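You operate a simulated robot arm through the tools that you are given. There is no shell and no other tool. Be economical: measure what you need, move in short steps, check, and stop when the job is done.

The job below is to be done with a simulated robot arm. You get a single attempt, and the scene is never put back.

JOB
Read the blue-collar tube's colour step and rack it by that step.
Fine: switch the reader on, stand the tube in the reader cell; it ends in the step rack pocket with that number; reader off at the end; the other tubes stay; dry hands at switches and plugs; spill a teaspoon at most. Set down upright: tube with blue collar.
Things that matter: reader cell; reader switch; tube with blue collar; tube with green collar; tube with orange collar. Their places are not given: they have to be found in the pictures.

Only the result counts: the job must be done as asked and must still hold three seconds after the hand-in. Knocking over, shifting, dropping, spilling or breaking anything else fails it.

ROBOT AND FRAMES
A 7-joint arm with a two-finger parallel gripper, fixed in place. Base frame: the origin is at the foot of the arm, x ahead of it, y to its left, z up; the work surface is at about z = 900. Readings come in mm, degrees, newtons and seconds.
With the tool pointing down near the work surface it reaches from about 300 to 680 mm from the base axis. Its first joint turns from -66.0 to 66.0 degrees. Payload 1.57 kg.
The TCP is the grasp point between the finger pads, 30 mm short of the fingertips. In the tool frame z runs along the fingers and y along their closing line. The gripper opens to 110 mm. The fingers are 24 mm wide and 12 mm thick; the gripper's body (48 by 112 mm) begins 78 mm behind the TCP.
Orientation is told as [roll, pitch, yaw] about the base's x, y, z axes, in that order, counted from this pose: with the fingers straight down and closing along the base's y, the tool's x points along the base's -x, its y along +y and its z along -z.

CONTROLS
- The arm moves only by the tool jog_arm. Its argument "targets" is text: rows parted by semicolons, each of 7 numbers parted by spaces: the shift along the base's x, y, z in units of 200 mm (1.0 is 200 mm), then the turn, a rotation vector about the base's x, y, z in units of 90 degrees (1.0 is 90 degrees), then the closure, from 0 (fully open) to 1 (shut). In form: dx dy dz rx ry rz gripper; .... A call has 1 to 10 rows; each row is the pose to reach, as a shift and turn from the pose commanded when the call began. A call with a number of a shift or a turn outside -1 to 1 is refused whole. Rows are played at 5 a second. More than 50 mm and 8.6 degrees between two rows, or a gripper value outside its range, and nothing of the call is played. A pose out of reach is approached as far as the arm can. The call stops where the force on the tool passes 40 N (or 10 N more than at its start, if that is more) or the arm is blocked; 0.2 s more then pass. The fingers move at their own pace (about 108 mm/s each) and stop on an object; they squeeze with about 43 N. The grip force told is the motor's: it shows also when the fingers shut on nothing. Time passes only in rows, and 0.2 s behind the last, so rows that repeat a pose let the fingers close. The reply holds the time, the measured pose of the TCP, the force on the tool along the base axes, the opening and the grip force, in the units named above and with some noise, with the torque about the TCP (base axes, N m) and any sound that the robot's microphone picked up.
- Cameras (640 x 400 px; columns grow to the right, rows downward): "scene" is fixed at [177.1, -408.9, 1396.6]; the picture's right is [0.61, -0.79, 0.00], its down [-0.51, -0.40, -0.76] and it looks along [0.60, 0.47, -0.65] (base axes); focal length 214 px, centre (320, 200). "wrist" rides on the gripper at [70, 16, -141] in the tool frame; the picture's right is [-0.23, 0.97, 0.00], its down [-0.86, -0.20, -0.48] and it looks along [-0.47, -0.11, 0.88] (tool axes); focal length 222 px, centre (320, 200).
- camera(camera): a new picture of that camera. It takes no simulated time.
- measure_at(camera, pixels): for up to 12 pixels [column, row] of the newest picture of that camera ("zoom" is the newest enlarged one), the place [x, y, z] in the base frame of the surface seen there, good to about 2 mm. It takes no simulated time.
- inspect(camera, box): a new picture of the part [left, top, right, bottom] of that camera's present view, enlarged. It takes no simulated time.
- hand_in(): hands the job in; it is judged then, once.

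Keep the steps short. Do not move on a guess: measure, check each grasp and each placing, and mend mistakes. In all there are 80 turns and 38 pictures (those below and enlarged ones count). Leave the gripper open and the arm clear of the work at the hand-in unless told otherwise, and finish with a single line.

The tools are called after "Request:" as name(argument=value, ...) on one line, values as JSON. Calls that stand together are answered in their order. jog_arm: Moves the arm, as the interface text tells. Its arguments: {"type":"object","properties":{"targets":{"type":"string"}},"required":["targets"]} The other tools are called the same way: camera (camera) takes a picture; measure_at (camera, pixels) gives the place of the surface under pixels of a picture; inspect (camera, box) takes an enlarged picture of a part of a camera's view; hand_in () hands the job in.

At the start:

```text
clock: 0.0
tcp_pos: [325.9, -68.3, 1262.8]
tool_rot: [0.1, 0.0, 0.0]
force: [-0.4, 0.3, -0.2]
ft_torque: [-0.03, 0.01, 0.02]
finger_gap: 109.8
grasp_force: 0.1
```

scene: 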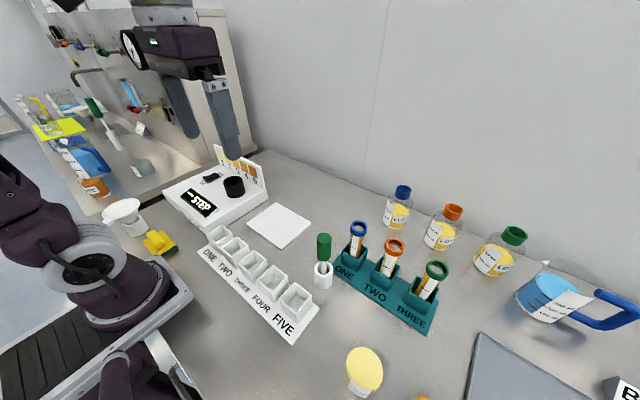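
wrist: 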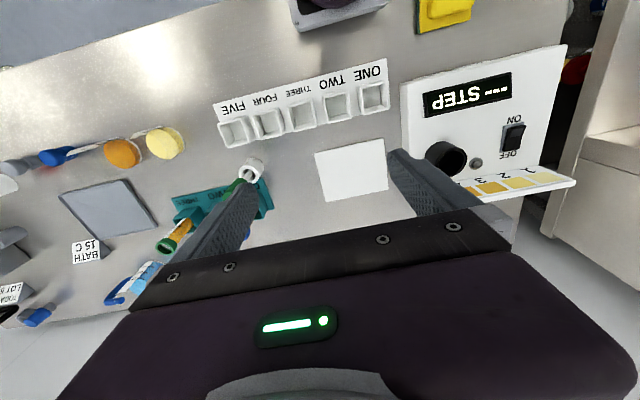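

I see the reader (left of scene), the step rack, and the teal tube rack with blue/orange/green tubes. I enlarge the reader and the tubes.

Request:
inspect(camera="scene", box=[160, 130, 320, 230])

Request:
inspect(camera="scene", box=[300, 210, 460, 310])

Request:
measure_at(camera="scene", pixels=[[358, 226], [358, 235], [351, 255], [394, 247], [436, 270], [215, 234], [235, 249], [254, 264], [274, 280], [297, 300], [234, 182], [234, 192]])

Request:
measure_at(camera="wrist", pixels=[[515, 128], [510, 148], [513, 138], [443, 158], [475, 163], [373, 97], [337, 106], [302, 115], [268, 123], [235, 132]])

```text
4.00 times, centred on (240, 180) of scene
```

zoom: 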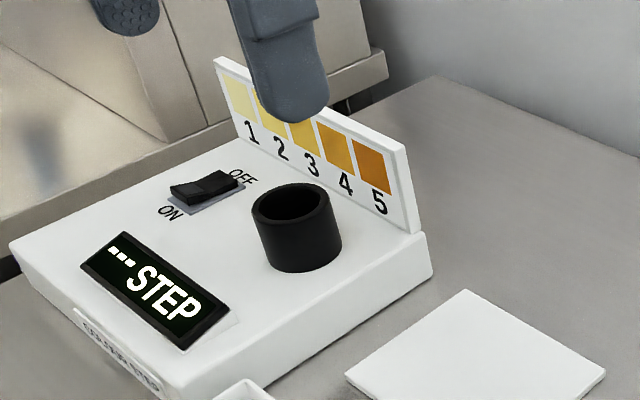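

```text
4.00 times, centred on (380, 260) of scene
```

zoom: 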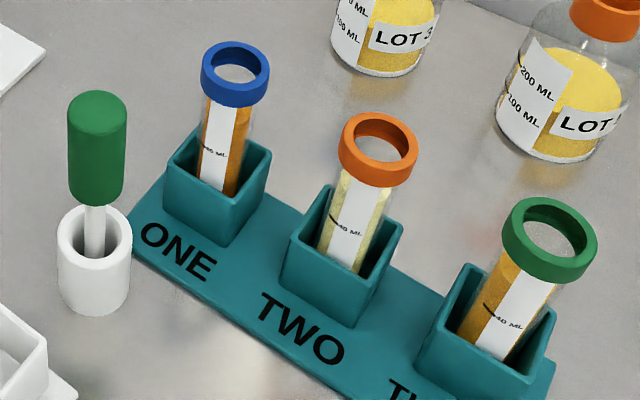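

```text
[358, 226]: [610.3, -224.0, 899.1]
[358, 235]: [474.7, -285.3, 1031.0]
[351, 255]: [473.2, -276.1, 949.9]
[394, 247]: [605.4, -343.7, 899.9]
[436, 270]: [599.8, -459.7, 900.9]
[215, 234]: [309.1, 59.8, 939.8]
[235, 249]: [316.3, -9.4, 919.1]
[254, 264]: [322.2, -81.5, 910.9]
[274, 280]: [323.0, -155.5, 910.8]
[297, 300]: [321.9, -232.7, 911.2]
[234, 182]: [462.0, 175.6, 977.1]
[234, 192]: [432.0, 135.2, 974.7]
```

```text
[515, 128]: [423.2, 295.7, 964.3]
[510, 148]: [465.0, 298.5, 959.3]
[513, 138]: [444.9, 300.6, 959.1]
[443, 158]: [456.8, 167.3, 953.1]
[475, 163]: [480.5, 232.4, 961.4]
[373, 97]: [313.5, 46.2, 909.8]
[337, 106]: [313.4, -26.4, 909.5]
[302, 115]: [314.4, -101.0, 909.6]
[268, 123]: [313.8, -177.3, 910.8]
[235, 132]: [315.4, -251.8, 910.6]
```

I measure the blue collar, its tube and pocket in the enlarged tube picture.

Request:
measure_at(camera="zoom", pixels=[[205, 65], [266, 72], [235, 83], [238, 43], [235, 100], [168, 170], [220, 205], [268, 155], [222, 140], [378, 118], [97, 110], [178, 212]])

Request:
inspect(camera="wrist", box=[400, 80, 560, 180])

```text
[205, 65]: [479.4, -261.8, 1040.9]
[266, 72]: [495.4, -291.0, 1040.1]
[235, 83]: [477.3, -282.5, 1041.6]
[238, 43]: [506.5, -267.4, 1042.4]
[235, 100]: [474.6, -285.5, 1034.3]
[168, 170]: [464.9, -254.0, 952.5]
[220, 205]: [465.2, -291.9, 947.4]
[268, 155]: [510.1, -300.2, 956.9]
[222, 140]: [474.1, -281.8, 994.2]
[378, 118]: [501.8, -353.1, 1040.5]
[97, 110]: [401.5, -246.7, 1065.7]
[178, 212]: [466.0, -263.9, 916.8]
```

```text
4.00 times, centred on (480, 130) of wrist
```

zoom: 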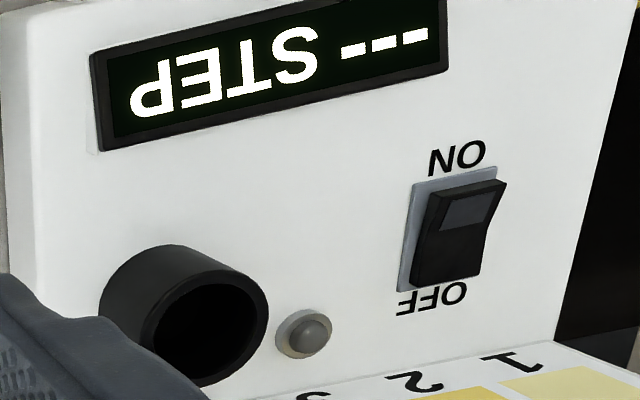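

I measure the rocker ends and cell rim in this picture.

Request:
measure_at(camera="zoom", pixels=[[480, 188], [465, 210], [455, 240], [447, 270], [432, 200], [495, 195], [155, 258], [230, 265], [262, 310], [160, 340], [190, 330], [309, 333]])

Request:
inspect(camera="scene", box=[190, 155, 270, 205])

```text
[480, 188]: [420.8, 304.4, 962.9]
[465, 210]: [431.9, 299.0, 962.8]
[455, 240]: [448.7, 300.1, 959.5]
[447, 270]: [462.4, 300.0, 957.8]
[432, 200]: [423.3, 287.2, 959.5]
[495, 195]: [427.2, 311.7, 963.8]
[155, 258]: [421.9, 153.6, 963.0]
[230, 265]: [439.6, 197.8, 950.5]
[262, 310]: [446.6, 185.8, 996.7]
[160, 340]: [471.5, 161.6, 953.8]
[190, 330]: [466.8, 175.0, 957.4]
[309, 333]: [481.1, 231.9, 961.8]
```

```text
8.00 times, centred on (230, 180) of scene
```

zoom: 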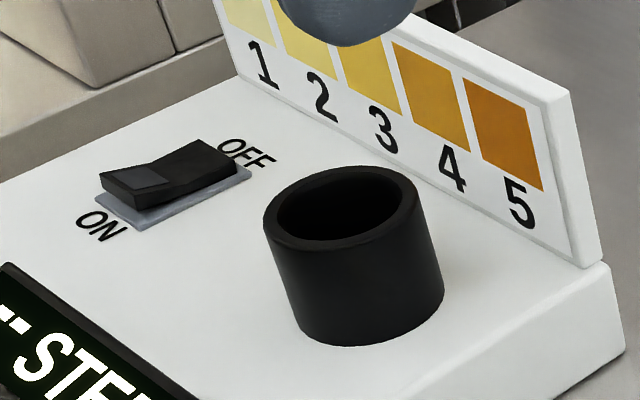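

Request:
measure_at(camera="zoom", pixels=[[267, 225], [412, 190], [330, 168], [375, 240], [300, 245], [340, 230], [340, 205], [350, 300], [135, 178], [200, 160], [125, 195], [520, 90]])

```text
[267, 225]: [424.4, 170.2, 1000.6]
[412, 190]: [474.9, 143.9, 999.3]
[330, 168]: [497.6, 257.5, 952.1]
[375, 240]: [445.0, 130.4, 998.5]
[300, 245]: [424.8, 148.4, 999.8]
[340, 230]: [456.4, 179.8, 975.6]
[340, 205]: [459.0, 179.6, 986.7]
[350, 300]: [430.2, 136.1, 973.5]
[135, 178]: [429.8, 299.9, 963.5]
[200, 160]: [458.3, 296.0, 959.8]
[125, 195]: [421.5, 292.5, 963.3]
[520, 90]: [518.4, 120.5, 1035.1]
```

The rocker's ON end (x≈424, y≈300, z≈963) is raised, so the reader is off. I shut the fingers and move toward the switch while high.

Request:
jog_arm(targets="0.1 0.2 0 0 0 0 1; 0.2 0.4 0 0 0 0 1; 0.3 0.6 0 0 0 0 1; 0.4 0.8 -0.05 0 0 0 1; 0.48 1 -0.1 0 0 0 1; 0.48 1 -0.1 0 0 0 1")

Request:
camera(camera="wrist")

Request:
camera(camera="scene")

```text
clock: 1.4
tcp_pos: [422.0, 133.2, 1242.5]
tool_rot: [0.0, 0.0, 0.0]
force: [-0.3, -0.1, 0.0]
ft_torque: [0.0, 0.04, 0.0]
finger_gap: 0.0
grasp_force: 20.9
```

```text
31 pictures are left
```

wrist: 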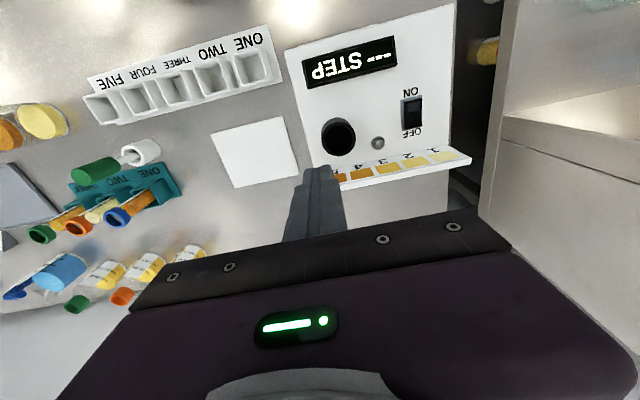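

```text
30 pictures are left
```

scene: 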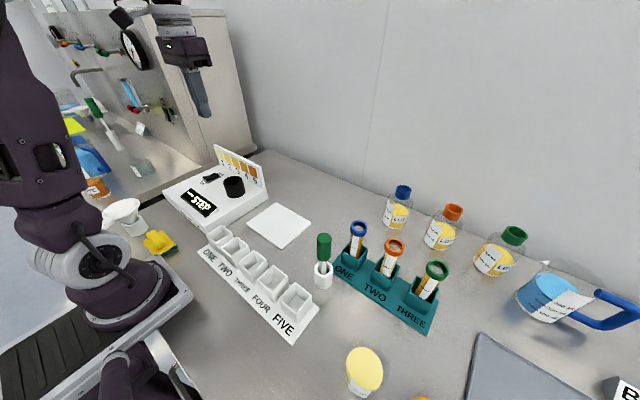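

I check the distance to the side panel and remeasure the switch and cell.

Request:
measure_at(camera="wrist", pixels=[[470, 180], [500, 110], [580, 160], [545, 260], [413, 100], [408, 124], [411, 112], [338, 137], [322, 132], [354, 137], [335, 152], [377, 143]])

Request:
measure_at(camera="scene", pixels=[[235, 110], [200, 60], [240, 40], [110, 85], [180, 130], [248, 145]])

```text
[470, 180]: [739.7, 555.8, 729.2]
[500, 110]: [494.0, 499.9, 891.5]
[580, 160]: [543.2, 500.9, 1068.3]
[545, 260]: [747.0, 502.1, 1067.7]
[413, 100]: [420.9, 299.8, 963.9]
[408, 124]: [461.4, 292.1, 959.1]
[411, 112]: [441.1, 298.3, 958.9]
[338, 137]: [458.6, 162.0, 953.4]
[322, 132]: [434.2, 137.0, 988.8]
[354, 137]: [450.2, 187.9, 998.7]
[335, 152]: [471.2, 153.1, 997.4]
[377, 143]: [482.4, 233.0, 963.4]
```

```text
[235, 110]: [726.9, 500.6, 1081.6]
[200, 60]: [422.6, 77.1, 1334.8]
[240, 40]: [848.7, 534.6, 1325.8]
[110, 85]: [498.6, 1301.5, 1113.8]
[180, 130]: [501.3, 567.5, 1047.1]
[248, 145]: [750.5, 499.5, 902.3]
```

The side panel is at y=500, so there is room. I go above the ON end.

Request:
jog_arm(targets="0 0.21 0 0 0 0 1; 0 0.42 0 0 0 0 1; 0 0.63 -0.05 0 0 0 1; 0 0.83 -0.2 0 0 0 1; 0 0.83 -0.42 0 0 0 1; 0 0.83 -0.64 0 0 0 1; 0 0.83 -0.86 0 0 0 1; 0 0.83 -1 0 0 0 1")

Request:
inspect(camera="scene", box=[160, 130, 320, 230])

```text
clock: 3.2
tcp_pos: [422.1, 299.1, 1043.2]
tool_rot: [0.0, 0.1, -0.1]
force: [-0.2, -0.6, -0.9]
ft_torque: [-0.02, 0.02, 0.03]
finger_gap: 0.2
grasp_force: 20.9
```

```text
4.00 times, centred on (240, 180) of scene
```

zoom: 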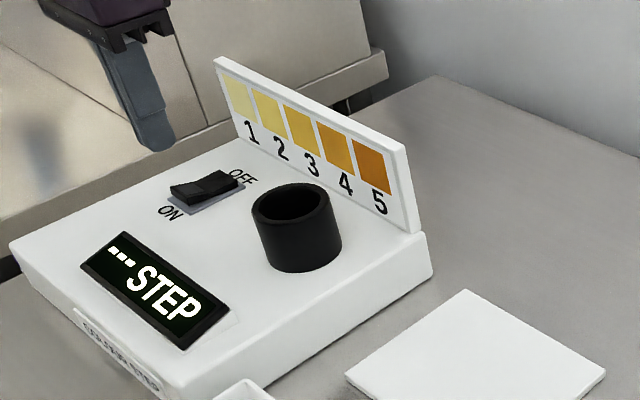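

Tip is at about 1013 above the ON end. I lower in steps toward z≈958.

Request:
jog_arm(targets="0 0 -0.12 0 0 0 1; 0 0 -0.22 0 0 0 1; 0 0 -0.235 0 0 0 1; 0 0 -0.25 0 0 0 1; 0 0 -0.26 0 0 0 1; 0 0 -0.27 0 0 0 1; 0 0 -0.28 0 0 0 1")

```text
clock: 4.7
tcp_pos: [423.2, 298.7, 990.9]
tool_rot: [0.1, -0.2, 0.0]
force: [-4.7, -2.7, 12.3]
ft_torque: [-0.13, 0.03, -0.06]
finger_gap: 0.0
grasp_force: 21.4
stopped in row 7: the force on the tool passed its limit at 45 N (the readings are from after the stop); the commanded pose is now the measured one
```

Contact at 45 N. I raise and look.

Request:
jog_arm(targets="0 0 0.15 0 0 0 1; 0 0 0.35 0 0 0 1; 0 0 0.5 0 0 0 1")

Request:
inspect(camera="scene", box=[160, 130, 320, 230])

```text
clock: 5.5
tcp_pos: [421.7, 298.6, 1091.3]
tool_rot: [0.1, -0.2, -0.1]
force: [-0.2, 0.0, -0.3]
ft_torque: [0.02, 0.03, 0.02]
finger_gap: 0.2
grasp_force: 21.6
```

```text
4.00 times, centred on (240, 180) of scene
```

zoom: 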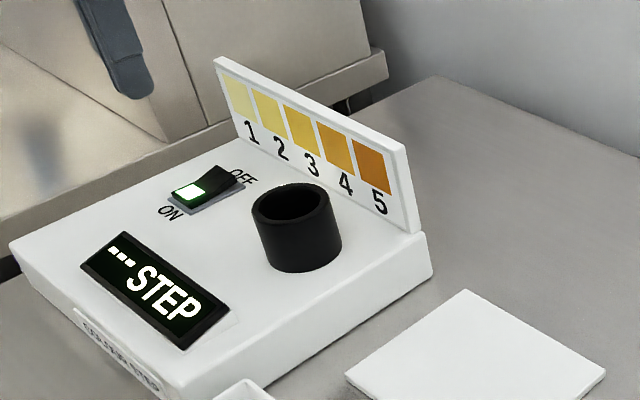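

The lamp is lit: reader is on, showing "---" with no tube. I move high over to the blue tube, opening the fingers on the way.

Request:
jog_arm(targets="0 0 0.2 0 0 0 1; 0 0 0.4 0 0 0 0.5; 0 -0.1 0.6 0 0 0 0; 0 -0.32 0.6 0 0 0 0; 0 -0.54 0.6 0 0 0 0; 0 -0.77 0.6 0 0 0 0; 0 -1 0.6 0 0 0 0")

Request:
jog_arm(targets="0.03 -0.22 0 0 0 0 0; 0.07 -0.43 0 0 0 0 0; 0.12 -0.64 0 0 0 0 0; 0.16 -0.84 0 0 0 0 0; 0.2 -1 0 0 0 0 0")

Request:
jog_arm(targets="0.03 -0.22 0 0 0 0 0; 0.06 -0.43 0 0 0 0 0; 0.1 -0.64 0 0 0 0 0; 0.145 -0.8 0 0 0 0 0; 0.145 -0.87 0 0 0 0 0")

Request:
camera(camera="wrist")

```text
clock: 7.1
tcp_pos: [421.3, 98.9, 1211.2]
tool_rot: [0.1, -0.1, 0.2]
force: [0.7, 0.1, 0.5]
ft_torque: [0.05, -0.01, 0.01]
finger_gap: 109.9
grasp_force: 0.0
```

```text
clock: 8.3
tcp_pos: [462.0, -103.1, 1209.9]
tool_rot: [0.1, -0.2, 0.0]
force: [0.2, 0.0, 0.0]
ft_torque: [-0.04, -0.01, 0.02]
finger_gap: 110.0
grasp_force: 0.1
```

```text
clock: 9.5
tcp_pos: [490.5, -275.8, 1210.8]
tool_rot: [0.1, -0.1, 0.1]
force: [0.5, -0.8, 0.9]
ft_torque: [0.04, 0.01, -0.01]
finger_gap: 109.8
grasp_force: 0.1
```

```text
27 pictures are left
```

wrist: 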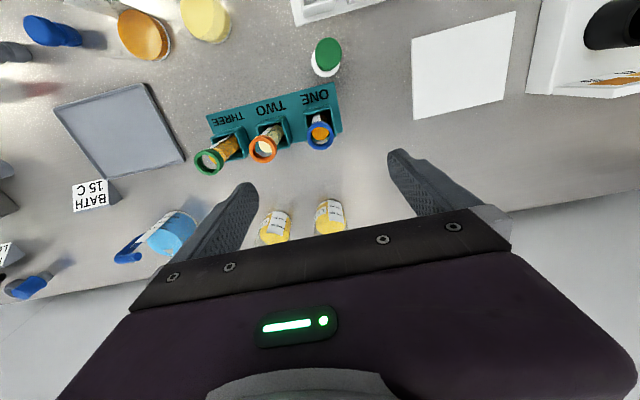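

Request:
inspect(camera="wrist", box=[256, 90, 384, 170])

```text
5.00 times, centred on (320, 130) of wrist
```

zoom: 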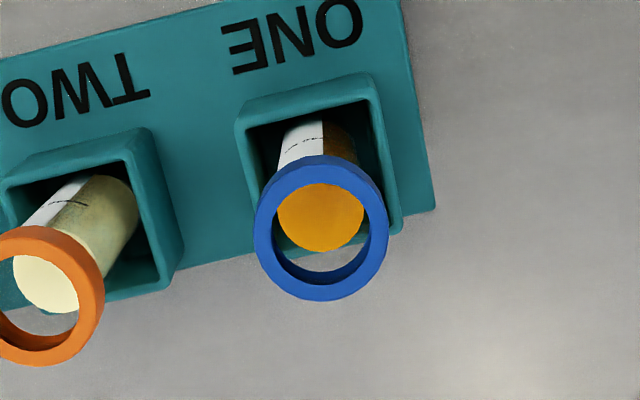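

Request:
measure_at(camera="zoom", pixels=[[264, 232], [380, 220], [318, 165], [325, 292], [320, 215], [285, 180], [245, 150], [375, 100], [395, 220], [90, 290], [12, 310], [310, 145]])

```text
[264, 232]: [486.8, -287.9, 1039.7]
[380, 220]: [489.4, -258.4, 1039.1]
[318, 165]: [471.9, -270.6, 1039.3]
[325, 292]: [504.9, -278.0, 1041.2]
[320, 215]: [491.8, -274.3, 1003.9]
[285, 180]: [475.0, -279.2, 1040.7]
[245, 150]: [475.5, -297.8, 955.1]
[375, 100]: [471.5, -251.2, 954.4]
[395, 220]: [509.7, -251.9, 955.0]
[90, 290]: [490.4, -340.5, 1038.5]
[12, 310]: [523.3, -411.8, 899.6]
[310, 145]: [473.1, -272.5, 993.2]
```

The collar centre is about (489, -274), top z 1041, liquid at 1004, pocket top 955. I descend in two stages with the fingers at 60 mm.

Request:
jog_arm(targets="0 0.005 -0.2 0 0 0 0.45; -0.005 0.01 -0.4 0 0 0 0.45; -0.005 0.01 -0.6 0 0 0 0.45; -0.005 0.01 -0.7 0 0 0 0.45; -0.005 0.01 -0.7 0 0 0 0.45")

Request:
camera(camera="wrist")

```text
clock: 10.7
tcp_pos: [489.8, -273.9, 1070.4]
tool_rot: [0.1, -0.1, 0.0]
force: [1.0, -0.3, -0.2]
ft_torque: [-0.02, -0.05, 0.0]
finger_gap: 60.4
grasp_force: 0.0
```

```text
25 pictures are left
```

wrist: 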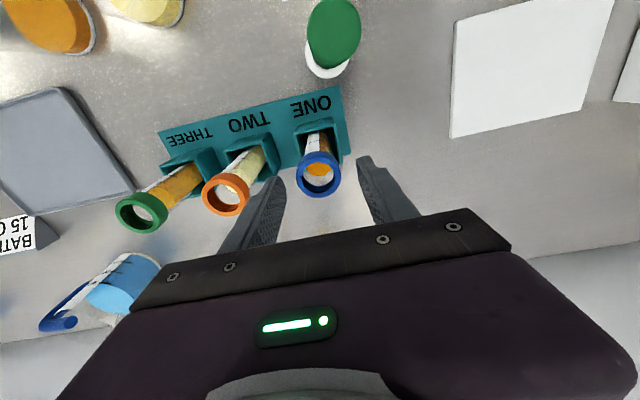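

The collar sits between the fingers at (319,174), with clearance to the orange tube. I descend 70 mm, then close.

Request:
jog_arm(targets="0 0 -0.12 0 0 0 0.45; 0 0 -0.24 0 0 0 0.45; 0 0 -0.35 0 0 0 0.45; 0 0 -0.35 0 0 0 0.45")

Request:
jog_arm(targets="0 0 0 0 0 0 0.7; 0 0 0 0 0 0 0.85; 0 0 0 0 0 0 1; 0 0 0 0 0 0 1; 0 0 0 0 0 0 1")

Request:
inspect(camera="scene", box=[300, 200, 460, 300])

```text
clock: 11.7
tcp_pos: [490.2, -273.6, 999.8]
tool_rot: [0.1, -0.2, 0.1]
force: [0.4, 0.6, 1.3]
ft_torque: [-0.01, 0.03, 0.01]
finger_gap: 60.2
grasp_force: 0.2
```

```text
clock: 12.9
tcp_pos: [490.1, -272.8, 1000.4]
tool_rot: [0.1, -0.1, 0.0]
force: [0.7, 0.4, 0.0]
ft_torque: [0.0, 0.0, 0.0]
finger_gap: 36.9
grasp_force: 43.2
```

```text
4.00 times, centred on (380, 250) of scene
```

zoom: 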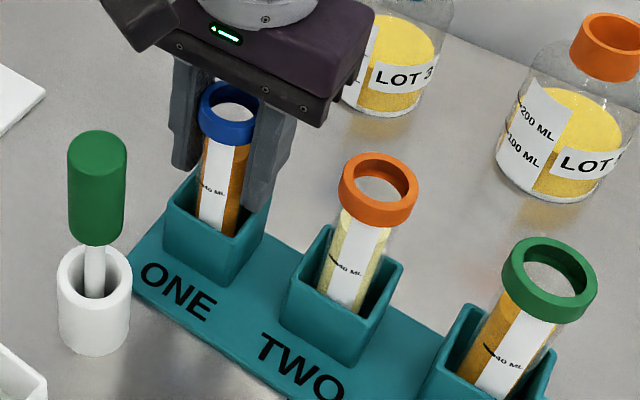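

The fingers closed on 36.9 mm with 43 N. I lift slowly.

Request:
jog_arm(targets="0 0 0.04 0 0 0 1; 0 0 0.1 0 0 0 1; 0 0 0.2 0 0 0 1; 0 0 0.35 0 0 0 1; 0 0 0.5 0 0 0 1; 0 0 0.65 0 0 0 1; 0 0 0.8 0 0 0 1; 0 0 0.9 0 0 0 1")

Request:
camera(camera="scene")

```text
clock: 14.7
tcp_pos: [491.2, -272.7, 1181.1]
tool_rot: [0.1, -0.1, -0.1]
force: [-0.4, 0.2, -0.2]
ft_torque: [-0.01, 0.01, 0.03]
finger_gap: 36.7
grasp_force: 42.9
```

```text
23 pictures are left
```

scene: 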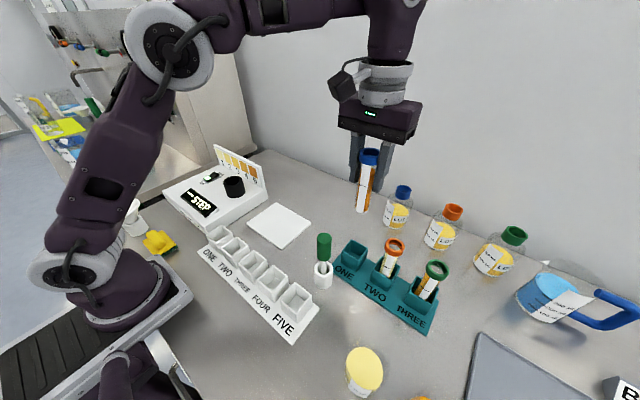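

The tube is held and hanging. I measure it for uprightness and the empty pocket floor.

Request:
inspect(camera="scene", box=[320, 135, 416, 225])

Request:
measure_at(camera="scene", pixels=[[352, 250], [354, 255], [217, 236], [360, 207], [363, 207], [367, 165], [369, 154]])

```text
4.44 times, centred on (368, 180) of scene
```

zoom: 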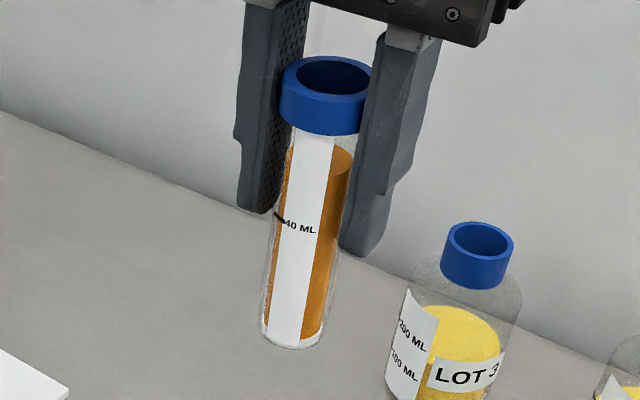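

```text
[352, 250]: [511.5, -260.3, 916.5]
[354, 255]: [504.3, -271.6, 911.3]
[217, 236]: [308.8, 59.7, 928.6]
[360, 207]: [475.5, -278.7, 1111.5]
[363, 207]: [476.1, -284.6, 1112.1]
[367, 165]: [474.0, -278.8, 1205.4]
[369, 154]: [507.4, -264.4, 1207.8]
```

Request:
measure_at(camera="zoom", pixels=[[270, 342], [295, 346], [318, 340], [300, 240], [313, 150], [282, 105], [325, 125], [330, 60], [312, 95], [300, 300]])

Request:
jog_arm(targets="0 0.05 0.05 0 0 0 1; 0 0.15 0.1 0 0 0 1; 0 0.28 0.1 0 0 0 1; 0 0.42 0.1 0 0 0 1; -0.02 0.57 0.1 0 0 0 1; -0.04 0.71 0.1 0 0 0 1; -0.06 0.84 0.1 0 0 0 1; -0.08 0.94 0.1 0 0 0 1; -0.1 1 0.1 0 0 0 1")

Request:
jog_arm(targets="0 0.05 0 0 0 0 1; 0 0.15 0 0 0 0 1; 0 0.28 0 0 0 0 1; 0 0.42 0 0 0 0 1; -0.02 0.57 0 0 0 0 1; -0.04 0.71 0 0 0 0 1; -0.06 0.84 0 0 0 0 1; -0.08 0.94 0 0 0 0 1; -0.1 1 0 0 0 0 1")

```text
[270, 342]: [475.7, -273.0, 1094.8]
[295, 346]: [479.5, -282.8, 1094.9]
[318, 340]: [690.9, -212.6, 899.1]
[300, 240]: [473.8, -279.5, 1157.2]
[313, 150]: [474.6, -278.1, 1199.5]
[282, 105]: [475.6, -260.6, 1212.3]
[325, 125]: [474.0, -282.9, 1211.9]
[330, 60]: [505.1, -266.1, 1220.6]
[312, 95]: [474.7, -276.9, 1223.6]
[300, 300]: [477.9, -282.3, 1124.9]
```

```text
clock: 16.7
tcp_pos: [469.9, -73.8, 1200.6]
tool_rot: [0.1, -0.2, 0.0]
force: [-0.3, 0.9, 0.1]
ft_torque: [-0.03, 0.01, -0.04]
finger_gap: 36.5
grasp_force: 43.2
```

```text
clock: 18.7
tcp_pos: [450.7, 127.6, 1200.7]
tool_rot: [0.1, -0.2, 0.0]
force: [-0.3, 0.1, 0.2]
ft_torque: [-0.01, 0.0, -0.02]
finger_gap: 36.3
grasp_force: 43.4
```

Now over the reader region. I shift 31 mm in y to the cell axis and lower until the bottom is about 15 mm above the rim.

Request:
jog_arm(targets="0 0.06 0 0 0 0 1; 0 0.12 0 0 0 0 1; 0 0.157 -0.05 0 0 0 1; 0 0.157 -0.15 0 0 0 1; 0 0.157 -0.27 0 0 0 1; 0 0.157 -0.38 0 0 0 1; 0 0.157 -0.46 0 0 0 1; 0 0.157 -0.475 0 0 0 1")

Request:
inspect(camera="scene", box=[170, 105, 298, 205])

Request:
camera(camera="wrist")

```text
clock: 20.5
tcp_pos: [450.5, 159.0, 1106.0]
tool_rot: [0.2, -0.2, 0.2]
force: [1.2, 0.0, -0.1]
ft_torque: [0.01, -0.03, 0.01]
finger_gap: 36.6
grasp_force: 42.9
```

```text
4.00 times, centred on (234, 155) of scene
```

zoom: 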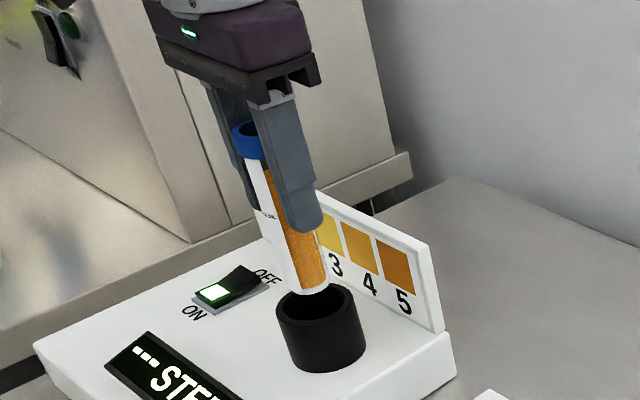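

```text
20 pictures are left
```

wrist: 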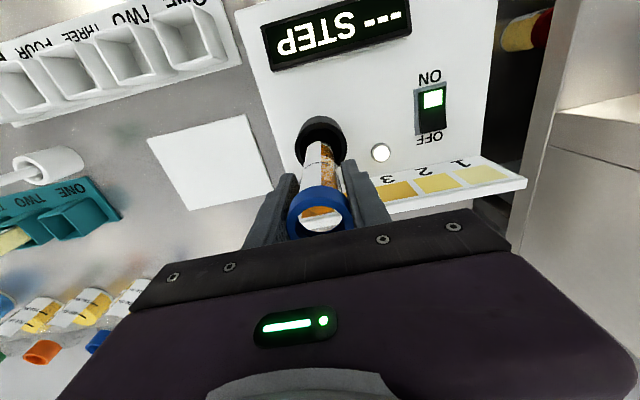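

I compare tube bottom and cell rim positions.

Request:
measure_at(camera="zoom", pixels=[[300, 292], [322, 288], [275, 210], [279, 312], [361, 305], [318, 322], [350, 290], [340, 320], [295, 318], [305, 250]])

Request:
inspect(camera="wrist", box=[280, 100, 376, 160])

```text
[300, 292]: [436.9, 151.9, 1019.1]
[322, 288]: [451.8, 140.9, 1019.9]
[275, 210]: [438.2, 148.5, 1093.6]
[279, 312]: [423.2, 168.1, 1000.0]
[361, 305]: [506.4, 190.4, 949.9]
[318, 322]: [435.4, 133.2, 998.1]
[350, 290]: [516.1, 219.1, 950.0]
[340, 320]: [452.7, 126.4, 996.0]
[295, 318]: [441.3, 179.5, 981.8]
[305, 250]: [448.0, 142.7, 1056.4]
```

```text
6.67 times, centred on (328, 130) of wrist
```

zoom: 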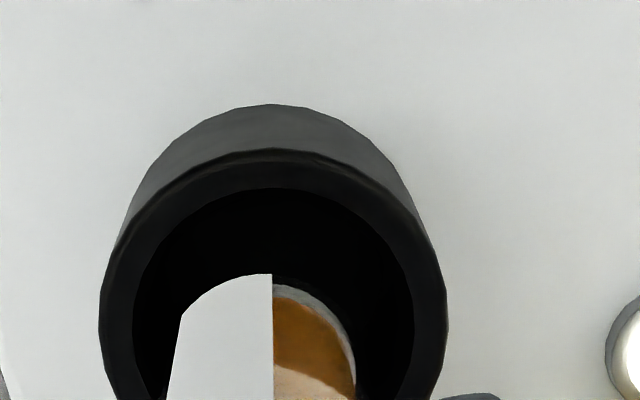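

Request:
measure_at(camera="zoom", pixels=[[270, 170], [120, 290], [425, 290], [108, 340], [435, 340], [270, 285], [250, 320], [300, 340], [185, 195], [350, 195]])

```text
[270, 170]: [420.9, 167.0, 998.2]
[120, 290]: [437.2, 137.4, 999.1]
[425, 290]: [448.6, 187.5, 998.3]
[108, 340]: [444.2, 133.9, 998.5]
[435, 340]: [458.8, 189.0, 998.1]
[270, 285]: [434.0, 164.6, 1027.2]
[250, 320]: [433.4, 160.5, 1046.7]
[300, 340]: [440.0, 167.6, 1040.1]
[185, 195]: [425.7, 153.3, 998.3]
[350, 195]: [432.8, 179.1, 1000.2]
```

The tube's axis is about (449,159) and the cell's about (449.5,160), with roughly 5 mm of clearance. I lower, ending in small steps.

Request:
jog_arm(targets="0.002 0.005 -0.06 0 0 0 1; 0.002 0.005 -0.14 0 0 0 1; 0.002 0.005 -0.21 0 0 0 1; 0.002 0.005 -0.27 0 0 0 1; 0.002 0.005 -0.3 0 0 0 1; 0.002 0.005 -0.3 0 0 0 1")

```text
clock: 21.9
tcp_pos: [451.3, 158.9, 1046.0]
tool_rot: [0.1, -0.2, 0.0]
force: [-0.7, 0.1, 0.3]
ft_torque: [0.0, 0.01, 0.0]
finger_gap: 36.6
grasp_force: 43.1
```

No contact yet. I go on with 1 mm steps until contact.

Request:
jog_arm(targets="0 0 -0.005 0 0 0 1; 0 0 -0.01 0 0 0 1; 0 0 -0.015 0 0 0 1; 0 0 -0.02 0 0 0 1; 0 0 -0.02 0 0 0 1")

Request:
inspect(camera="scene", box=[170, 125, 298, 225])

```text
clock: 23.1
tcp_pos: [451.9, 159.9, 1042.2]
tool_rot: [0.2, -0.4, 0.0]
force: [-1.0, -1.3, 34.0]
ft_torque: [-0.21, -0.01, 0.0]
finger_gap: 36.6
grasp_force: 43.5
```

```text
4.00 times, centred on (234, 175) of scene
```

zoom: 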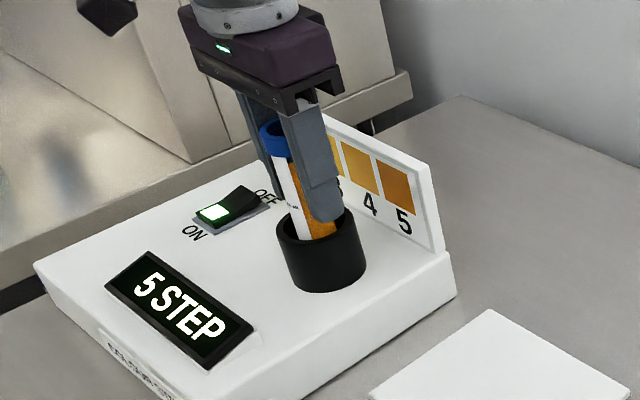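

The display reads "5 STEP". Contact force is 34 N, so I ease up 1 mm and release so the tube really stands, then re-read.

Request:
jog_arm(targets="0 0 0.005 0 0 0 1; 0 0 0.005 0 0 0 0.8; 0 0 0.005 0 0 0 0.6; 0 0 0.005 0 0 0 0.45; 0 0 0.005 0 0 0 0.45; 0 0 0.005 0 0 0 0.45; 0 0 0.005 0 0 0 0.45; 0 0 0.005 0 0 0 0.45")

Request:
inspect(camera="scene", box=[170, 125, 298, 225])

Request:
camera(camera="wrist")

```text
clock: 24.9
tcp_pos: [449.7, 158.7, 1042.7]
tool_rot: [0.1, -0.2, 0.0]
force: [0.0, -0.1, 0.3]
ft_torque: [0.03, 0.0, 0.0]
finger_gap: 60.3
grasp_force: 0.0
```

```text
4.00 times, centred on (234, 175) of scene
```

zoom: 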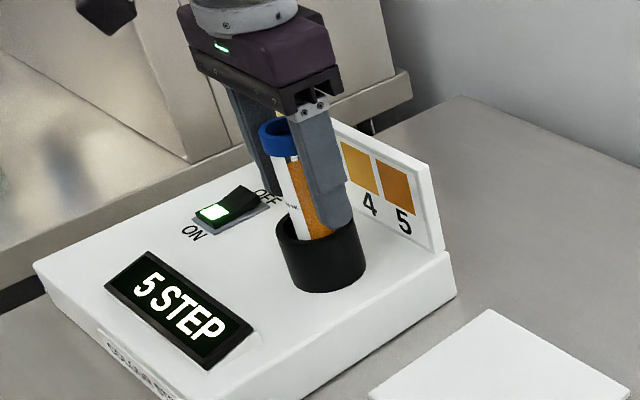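

```text
16 pictures are left
```

wrist: 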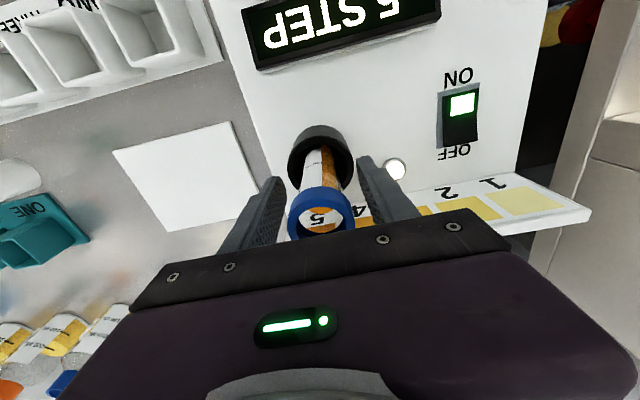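

Stable "5 STEP". I regrip and lift straight up.

Request:
jog_arm(targets="0 0 0 0 0 0 0.7; 0 0 0 0 0 0 0.85; 0 0 0 0 0 0 1; 0 0 0 0 0 0 1; 0 0 0 0 0 0 1; 0 0 0.03 0 0 0 1; 0 0 0.12 0 0 0 1; 0 0 0.27 0 0 0 1; 0 0 0.42 0 0 0 1; 0 0 0.52 0 0 0 1")

Request:
jog_arm(targets="0 0 0.05 0 0 0 1; 0 0 0.15 0 0 0 1; 0 0 0.25 0 0 0 1; 0 0 0.27 0 0 0 1")

Request:
camera(camera="scene")

```text
clock: 27.1
tcp_pos: [451.9, 159.8, 1147.1]
tool_rot: [0.1, -0.1, 0.0]
force: [-0.3, 0.0, -0.4]
ft_torque: [-0.02, 0.0, 0.0]
finger_gap: 36.5
grasp_force: 43.4
```

```text
clock: 28.1
tcp_pos: [451.1, 158.9, 1200.6]
tool_rot: [0.1, -0.3, 0.0]
force: [0.6, 0.1, -0.9]
ft_torque: [0.0, 0.02, 0.0]
finger_gap: 36.5
grasp_force: 42.9
```

```text
15 pictures are left
```

scene: 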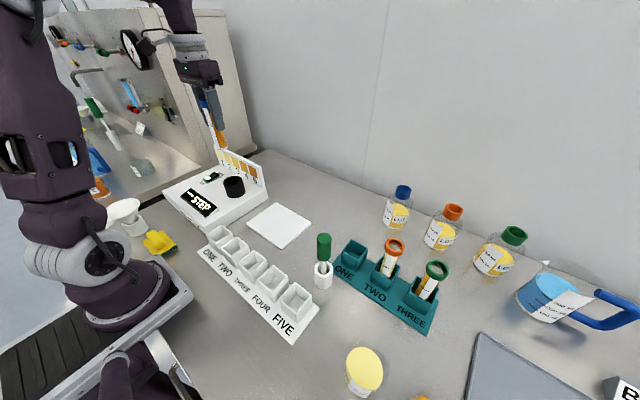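

The tube is lifted. I measure pocket FIVE precisely.

Request:
inspect(camera="scene", box=[250, 255, 346, 345])

```text
4.44 times, centred on (298, 300) of scene
```

zoom: 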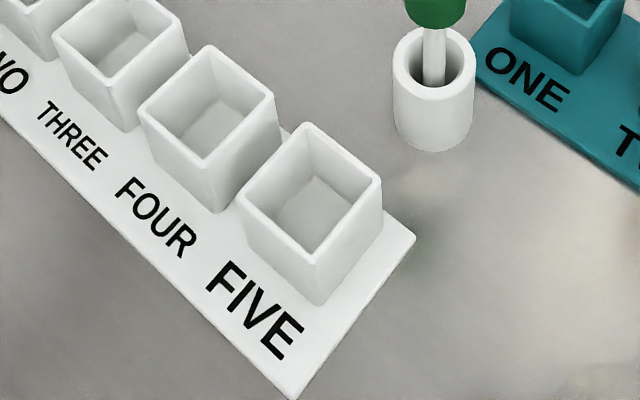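

Request:
measure_at(camera="zoom", pixels=[[308, 125], [378, 181], [317, 260], [240, 197], [343, 152], [347, 220], [278, 230], [272, 160], [315, 215], [207, 108], [437, 10], [395, 70]])

```text
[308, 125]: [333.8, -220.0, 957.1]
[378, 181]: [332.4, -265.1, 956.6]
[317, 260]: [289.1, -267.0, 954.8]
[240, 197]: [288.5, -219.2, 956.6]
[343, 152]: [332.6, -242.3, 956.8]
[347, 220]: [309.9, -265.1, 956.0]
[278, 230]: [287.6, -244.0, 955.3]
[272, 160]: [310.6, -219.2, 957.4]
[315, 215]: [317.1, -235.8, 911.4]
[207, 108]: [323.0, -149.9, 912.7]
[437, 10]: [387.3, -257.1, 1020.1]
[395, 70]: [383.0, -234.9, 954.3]
```

Pocket FIVE: centre (311, -243), top z 956, floor 911. I carry the tube there high.

Request:
jog_arm(targets="-0.02 -0.05 0 0 0 0 1; -0.06 -0.15 0 0 0 0 1; -0.11 -0.28 0 0 0 0 1; -0.17 -0.42 0 0 0 0 1; -0.23 -0.57 0 0 0 0 1; -0.28 -0.71 0 0 0 0 1; -0.33 -0.84 0 0 0 0 1; -0.37 -0.94 0 0 0 0 1; -0.4 -1 0 0 0 0 1")

Request:
jog_arm(targets="-0.02 -0.05 0 0 0 0 1; -0.06 -0.15 0 0 0 0 1; -0.11 -0.28 0 0 0 0 1; -0.16 -0.42 0 0 0 0 1; -0.2 -0.57 0 0 0 0 1; -0.24 -0.71 0 0 0 0 1; -0.27 -0.84 0 0 0 0 1; -0.29 -0.94 0 0 0 0 1; -0.3 -1 0 0 0 0 1")

```text
clock: 30.1
tcp_pos: [371.2, -41.5, 1199.7]
tool_rot: [0.1, -0.2, 0.1]
force: [0.0, -0.1, -0.1]
ft_torque: [0.0, -0.03, 0.03]
finger_gap: 36.6
grasp_force: 43.4
```

```text
clock: 32.1
tcp_pos: [311.2, -240.5, 1200.3]
tool_rot: [0.1, -0.2, 0.1]
force: [0.0, 0.0, -1.3]
ft_torque: [-0.01, -0.04, 0.01]
finger_gap: 36.5
grasp_force: 42.8
```

I lower to TCP ≈1062 (bottom ≈973, 17 mm above the pocket) with y −2 mm, then check.

Request:
jog_arm(targets="0 -0.01 -0.06 0 0 0 1; 0 -0.01 -0.18 0 0 0 1; 0 -0.01 -0.3 0 0 0 1; 0 -0.01 -0.42 0 0 0 1; 0 -0.01 -0.54 0 0 0 1; 0 -0.01 -0.64 0 0 0 1; 0 -0.01 -0.69 0 0 0 1; 0 -0.01 -0.69 0 0 0 1")

Request:
inspect(camera="scene", box=[234, 240, 346, 330])

```text
clock: 33.9
tcp_pos: [309.6, -244.3, 1061.8]
tool_rot: [0.1, -0.1, 0.0]
force: [0.1, 0.1, -0.4]
ft_torque: [-0.01, 0.03, 0.01]
finger_gap: 36.1
grasp_force: 43.1
```

```text
4.44 times, centred on (290, 285) of scene
```

zoom: 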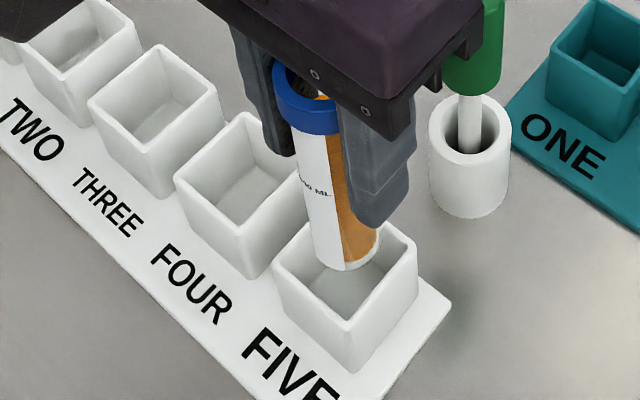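

Request:
measure_at(camera="zoom", pixels=[[322, 258], [345, 266], [368, 260], [325, 215], [350, 230], [348, 322], [274, 258], [414, 248], [310, 115], [383, 285]])

```text
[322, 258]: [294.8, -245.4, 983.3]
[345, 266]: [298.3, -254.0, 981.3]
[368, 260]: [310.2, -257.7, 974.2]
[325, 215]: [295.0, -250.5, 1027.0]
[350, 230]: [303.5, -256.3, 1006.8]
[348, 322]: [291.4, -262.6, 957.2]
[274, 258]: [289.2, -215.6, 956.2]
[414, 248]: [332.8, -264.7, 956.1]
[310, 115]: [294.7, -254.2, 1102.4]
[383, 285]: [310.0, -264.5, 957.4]
```

The tube axis is about (309.5,-243) against pocket centre (310.8,-242.7). I shift +1 mm in x and lower to just above the floor.

Request:
jog_arm(targets="0.006 0 -0.03 0 0 0 1; 0.006 0 -0.1 0 0 0 1; 0.006 0 -0.18 0 0 0 1; 0.006 0 -0.25 0 0 0 1; 0.006 0 -0.285 0 0 0 1; 0.006 0 -0.285 0 0 0 1")

Request:
jog_arm(targets="0 0 -0.005 0 0 0 1; 0 0 -0.01 0 0 0 1; 0 0 -0.015 0 0 0 1; 0 0 -0.02 0 0 0 1; 0 0 -0.02 0 0 0 1")

```text
clock: 35.3
tcp_pos: [311.5, -243.2, 1005.0]
tool_rot: [0.2, -0.2, 0.0]
force: [-0.2, 0.7, -0.5]
ft_torque: [-0.02, 0.0, 0.03]
finger_gap: 36.6
grasp_force: 42.7
```

```text
clock: 36.5
tcp_pos: [311.5, -243.6, 1002.1]
tool_rot: [0.1, -0.1, 0.1]
force: [-0.1, -0.8, 0.1]
ft_torque: [0.01, -0.02, 0.02]
finger_gap: 36.4
grasp_force: 43.6
```

Request:
jog_arm(targets="0 0 -0.005 0 0 0 1; 0 0 -0.01 0 0 0 1; 0 0 -0.01 0 0 0 1")

```text
clock: 37.3
tcp_pos: [312.1, -242.7, 999.1]
tool_rot: [0.1, -0.2, 0.0]
force: [0.1, 0.9, -0.7]
ft_torque: [-0.01, 0.03, -0.01]
finger_gap: 36.6
grasp_force: 42.9
```

Request:
jog_arm(targets="0 0 -0.004 0 0 0 1; 0 0 -0.008 0 0 0 1; 0 0 -0.012 0 0 0 1; 0 0 -0.012 0 0 0 1")

```text
clock: 38.3
tcp_pos: [312.5, -243.2, 996.9]
tool_rot: [0.0, -0.3, 0.0]
force: [0.3, 1.6, 33.3]
ft_torque: [0.18, -0.07, -0.02]
finger_gap: 36.7
grasp_force: 43.0
```

Floor contact at 33 N. I ease up 1 mm, release, and check before withdrawing.

Request:
jog_arm(targets="0 0 0.006 0 0 0 1; 0 0 0.006 0 0 0 0.8; 0 0 0.006 0 0 0 0.6; 0 0 0.006 0 0 0 0.45; 0 0 0.006 0 0 0 0.45")

Request:
inspect(camera="scene", box=[234, 240, 346, 330])

```text
clock: 39.5
tcp_pos: [311.3, -243.4, 998.3]
tool_rot: [0.1, -0.1, 0.0]
force: [0.8, -0.2, -0.6]
ft_torque: [-0.04, -0.03, -0.03]
finger_gap: 60.6
grasp_force: 0.0
```

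```text
4.44 times, centred on (290, 285) of scene
```

zoom: 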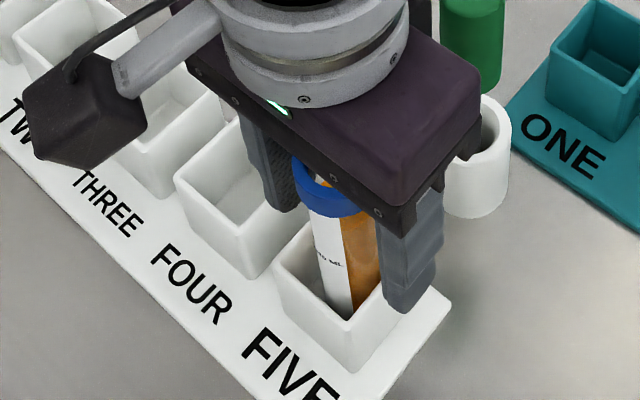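

The tube stands in FIVE. I withdraw straight up, then head to the switch high, with shut fingers.

Request:
jog_arm(targets="0 0 0.05 0 0 0 0.45; 0 0 0.15 0 0 0 0.45; 0 0 0.3 0 0 0 0.45; 0 0 0.5 0 0 0 0.45; 0 0 0.7 0 0 0 0.45; 0 0 0.9 0 0 0 0.45; 0 0 1 0 0 0 0.45")

Request:
camera(camera="scene")

Request:
jog_arm(targets="0.05 0.2 0 0 0 0 1; 0.1 0.4 0 0 0 0 1; 0.15 0.6 0 0 0 0 1; 0.2 0.8 0 0 0 0 1; 0.25 1 0 0 0 0 1")

Request:
jog_arm(targets="0.05 0.2 0 0 0 0 1; 0.1 0.4 0 0 0 0 1; 0.15 0.6 0 0 0 0 1; 0.2 0.8 0 0 0 0 1; 0.25 1 0 0 0 0 1")

Request:
jog_arm(targets="0.07 0.2 0 0 0 0 1; 0.14 0.4 -0.05 0 0 0 1; 0.21 0.6 -0.1 0 0 0 1; 0.26 0.712 -0.25 0 0 0 1; 0.26 0.712 -0.45 0 0 0 1; 0.26 0.712 -0.65 0 0 0 1; 0.26 0.712 -0.75 0 0 0 1; 0.26 0.712 -0.75 0 0 0 1")

Request:
inspect(camera="scene", box=[160, 130, 320, 230])

```text
clock: 41.1
tcp_pos: [311.7, -243.3, 1198.9]
tool_rot: [0.1, -0.2, -0.1]
force: [-0.5, -0.2, 0.4]
ft_torque: [0.02, 0.0, 0.02]
finger_gap: 60.6
grasp_force: 0.0
```

```text
11 pictures are left
```

scene: 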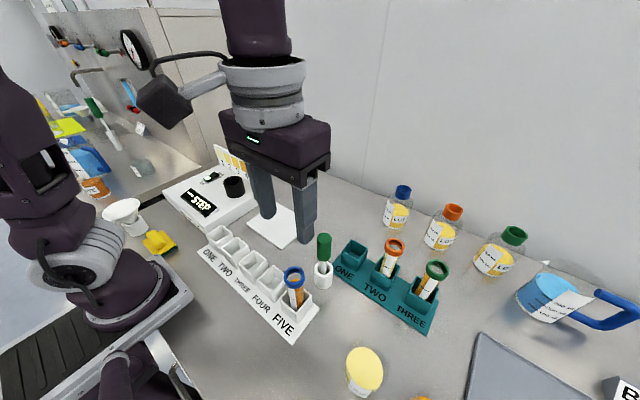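

```text
clock: 42.3
tcp_pos: [362.0, -42.4, 1197.5]
tool_rot: [0.2, -0.2, 0.1]
force: [-0.5, -0.7, -0.2]
ft_torque: [0.0, -0.02, 0.01]
finger_gap: 0.0
grasp_force: 21.0
```

```text
clock: 43.5
tcp_pos: [412.1, 157.9, 1197.5]
tool_rot: [0.1, -0.3, 0.0]
force: [-0.3, 0.4, 0.1]
ft_torque: [-0.04, 0.0, 0.0]
finger_gap: 0.1
grasp_force: 21.4
```

```text
clock: 45.3
tcp_pos: [463.7, 299.8, 1046.9]
tool_rot: [0.0, -0.2, 0.0]
force: [-0.2, 0.6, -0.2]
ft_torque: [-0.02, 0.01, -0.03]
finger_gap: 0.0
grasp_force: 21.1
```

```text
4.00 times, centred on (240, 180) of scene
```

zoom: 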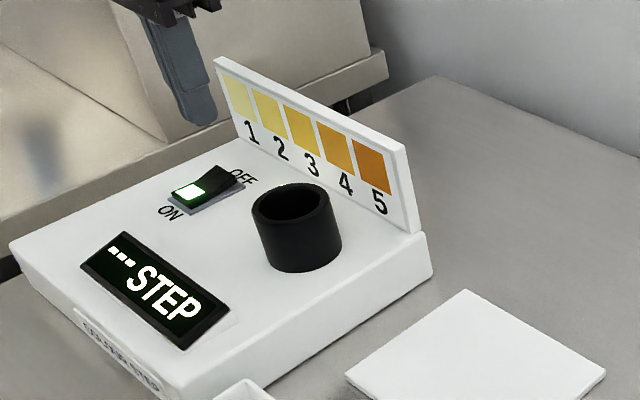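

The fingers hang above the OFF end, tip ≈1017. I press down as before.

Request:
jog_arm(targets="0 0 -0.12 0 0 0 1; 0 0 -0.22 0 0 0 1; 0 0 -0.245 0 0 0 1; 0 0 -0.26 0 0 0 1; 0 0 -0.27 0 0 0 1; 0 0 -0.28 0 0 0 1; 0 0 -0.29 0 0 0 1; 0 0 -0.3 0 0 0 1")

Request:
jog_arm(targets="0 0 0.15 0 0 0 1; 0 0 0.35 0 0 0 0.8; 0 0 0.55 0 0 0 0.5; 0 0 0.8 0 0 0 0; 0 0 1 0 0 0 0")

Request:
inspect(camera="scene", box=[160, 130, 320, 230])

Request:
camera(camera="scene")

```text
clock: 47.1
tcp_pos: [464.1, 300.7, 992.3]
tool_rot: [0.3, -0.4, 0.1]
force: [0.7, -0.6, 4.7]
ft_torque: [0.01, 0.06, 0.02]
finger_gap: 0.0
grasp_force: 21.3
stopped in row 8: the force on the tool passed its limit at 46 N (the readings are from after the stop); the commanded pose is now the measured one
```

```text
clock: 48.3
tcp_pos: [464.7, 299.7, 1192.6]
tool_rot: [0.2, -0.3, -0.1]
force: [0.0, -0.3, -0.4]
ft_torque: [0.01, -0.01, -0.01]
finger_gap: 110.0
grasp_force: 0.0
```

```text
4.00 times, centred on (240, 180) of scene
```

zoom: 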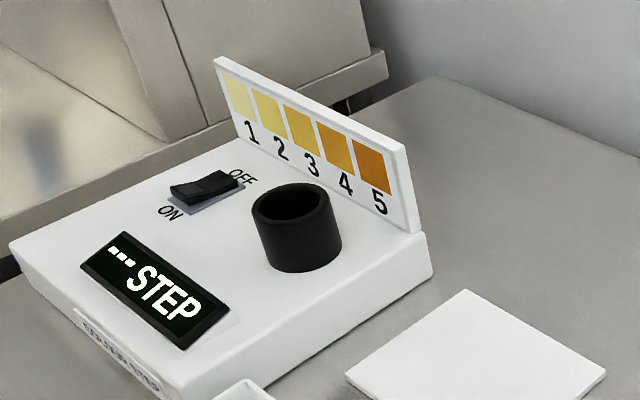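

```text
8 pictures are left
```

scene: 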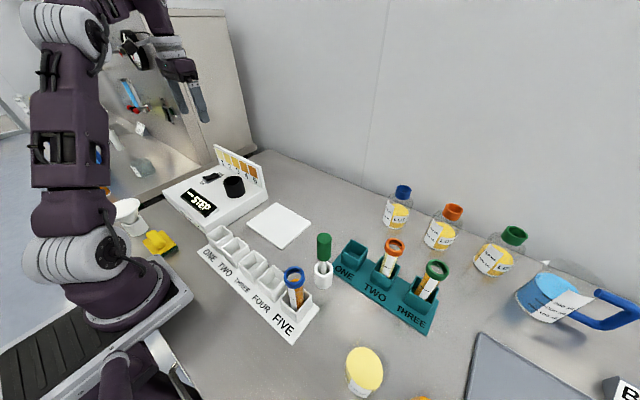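

The reader lamp is out, the blue tube stands upright in pocket FIVE, the other tubes are in place, and the gripper is open and clear. I hand in.

Request:
hand_in()

```text
The job is handed in.
```

The blue-collar tube read step 5 and now stands upright in pocket FIVE, the reader is off, the other tubes were not moved, no spill was seen, and the job is handed in.
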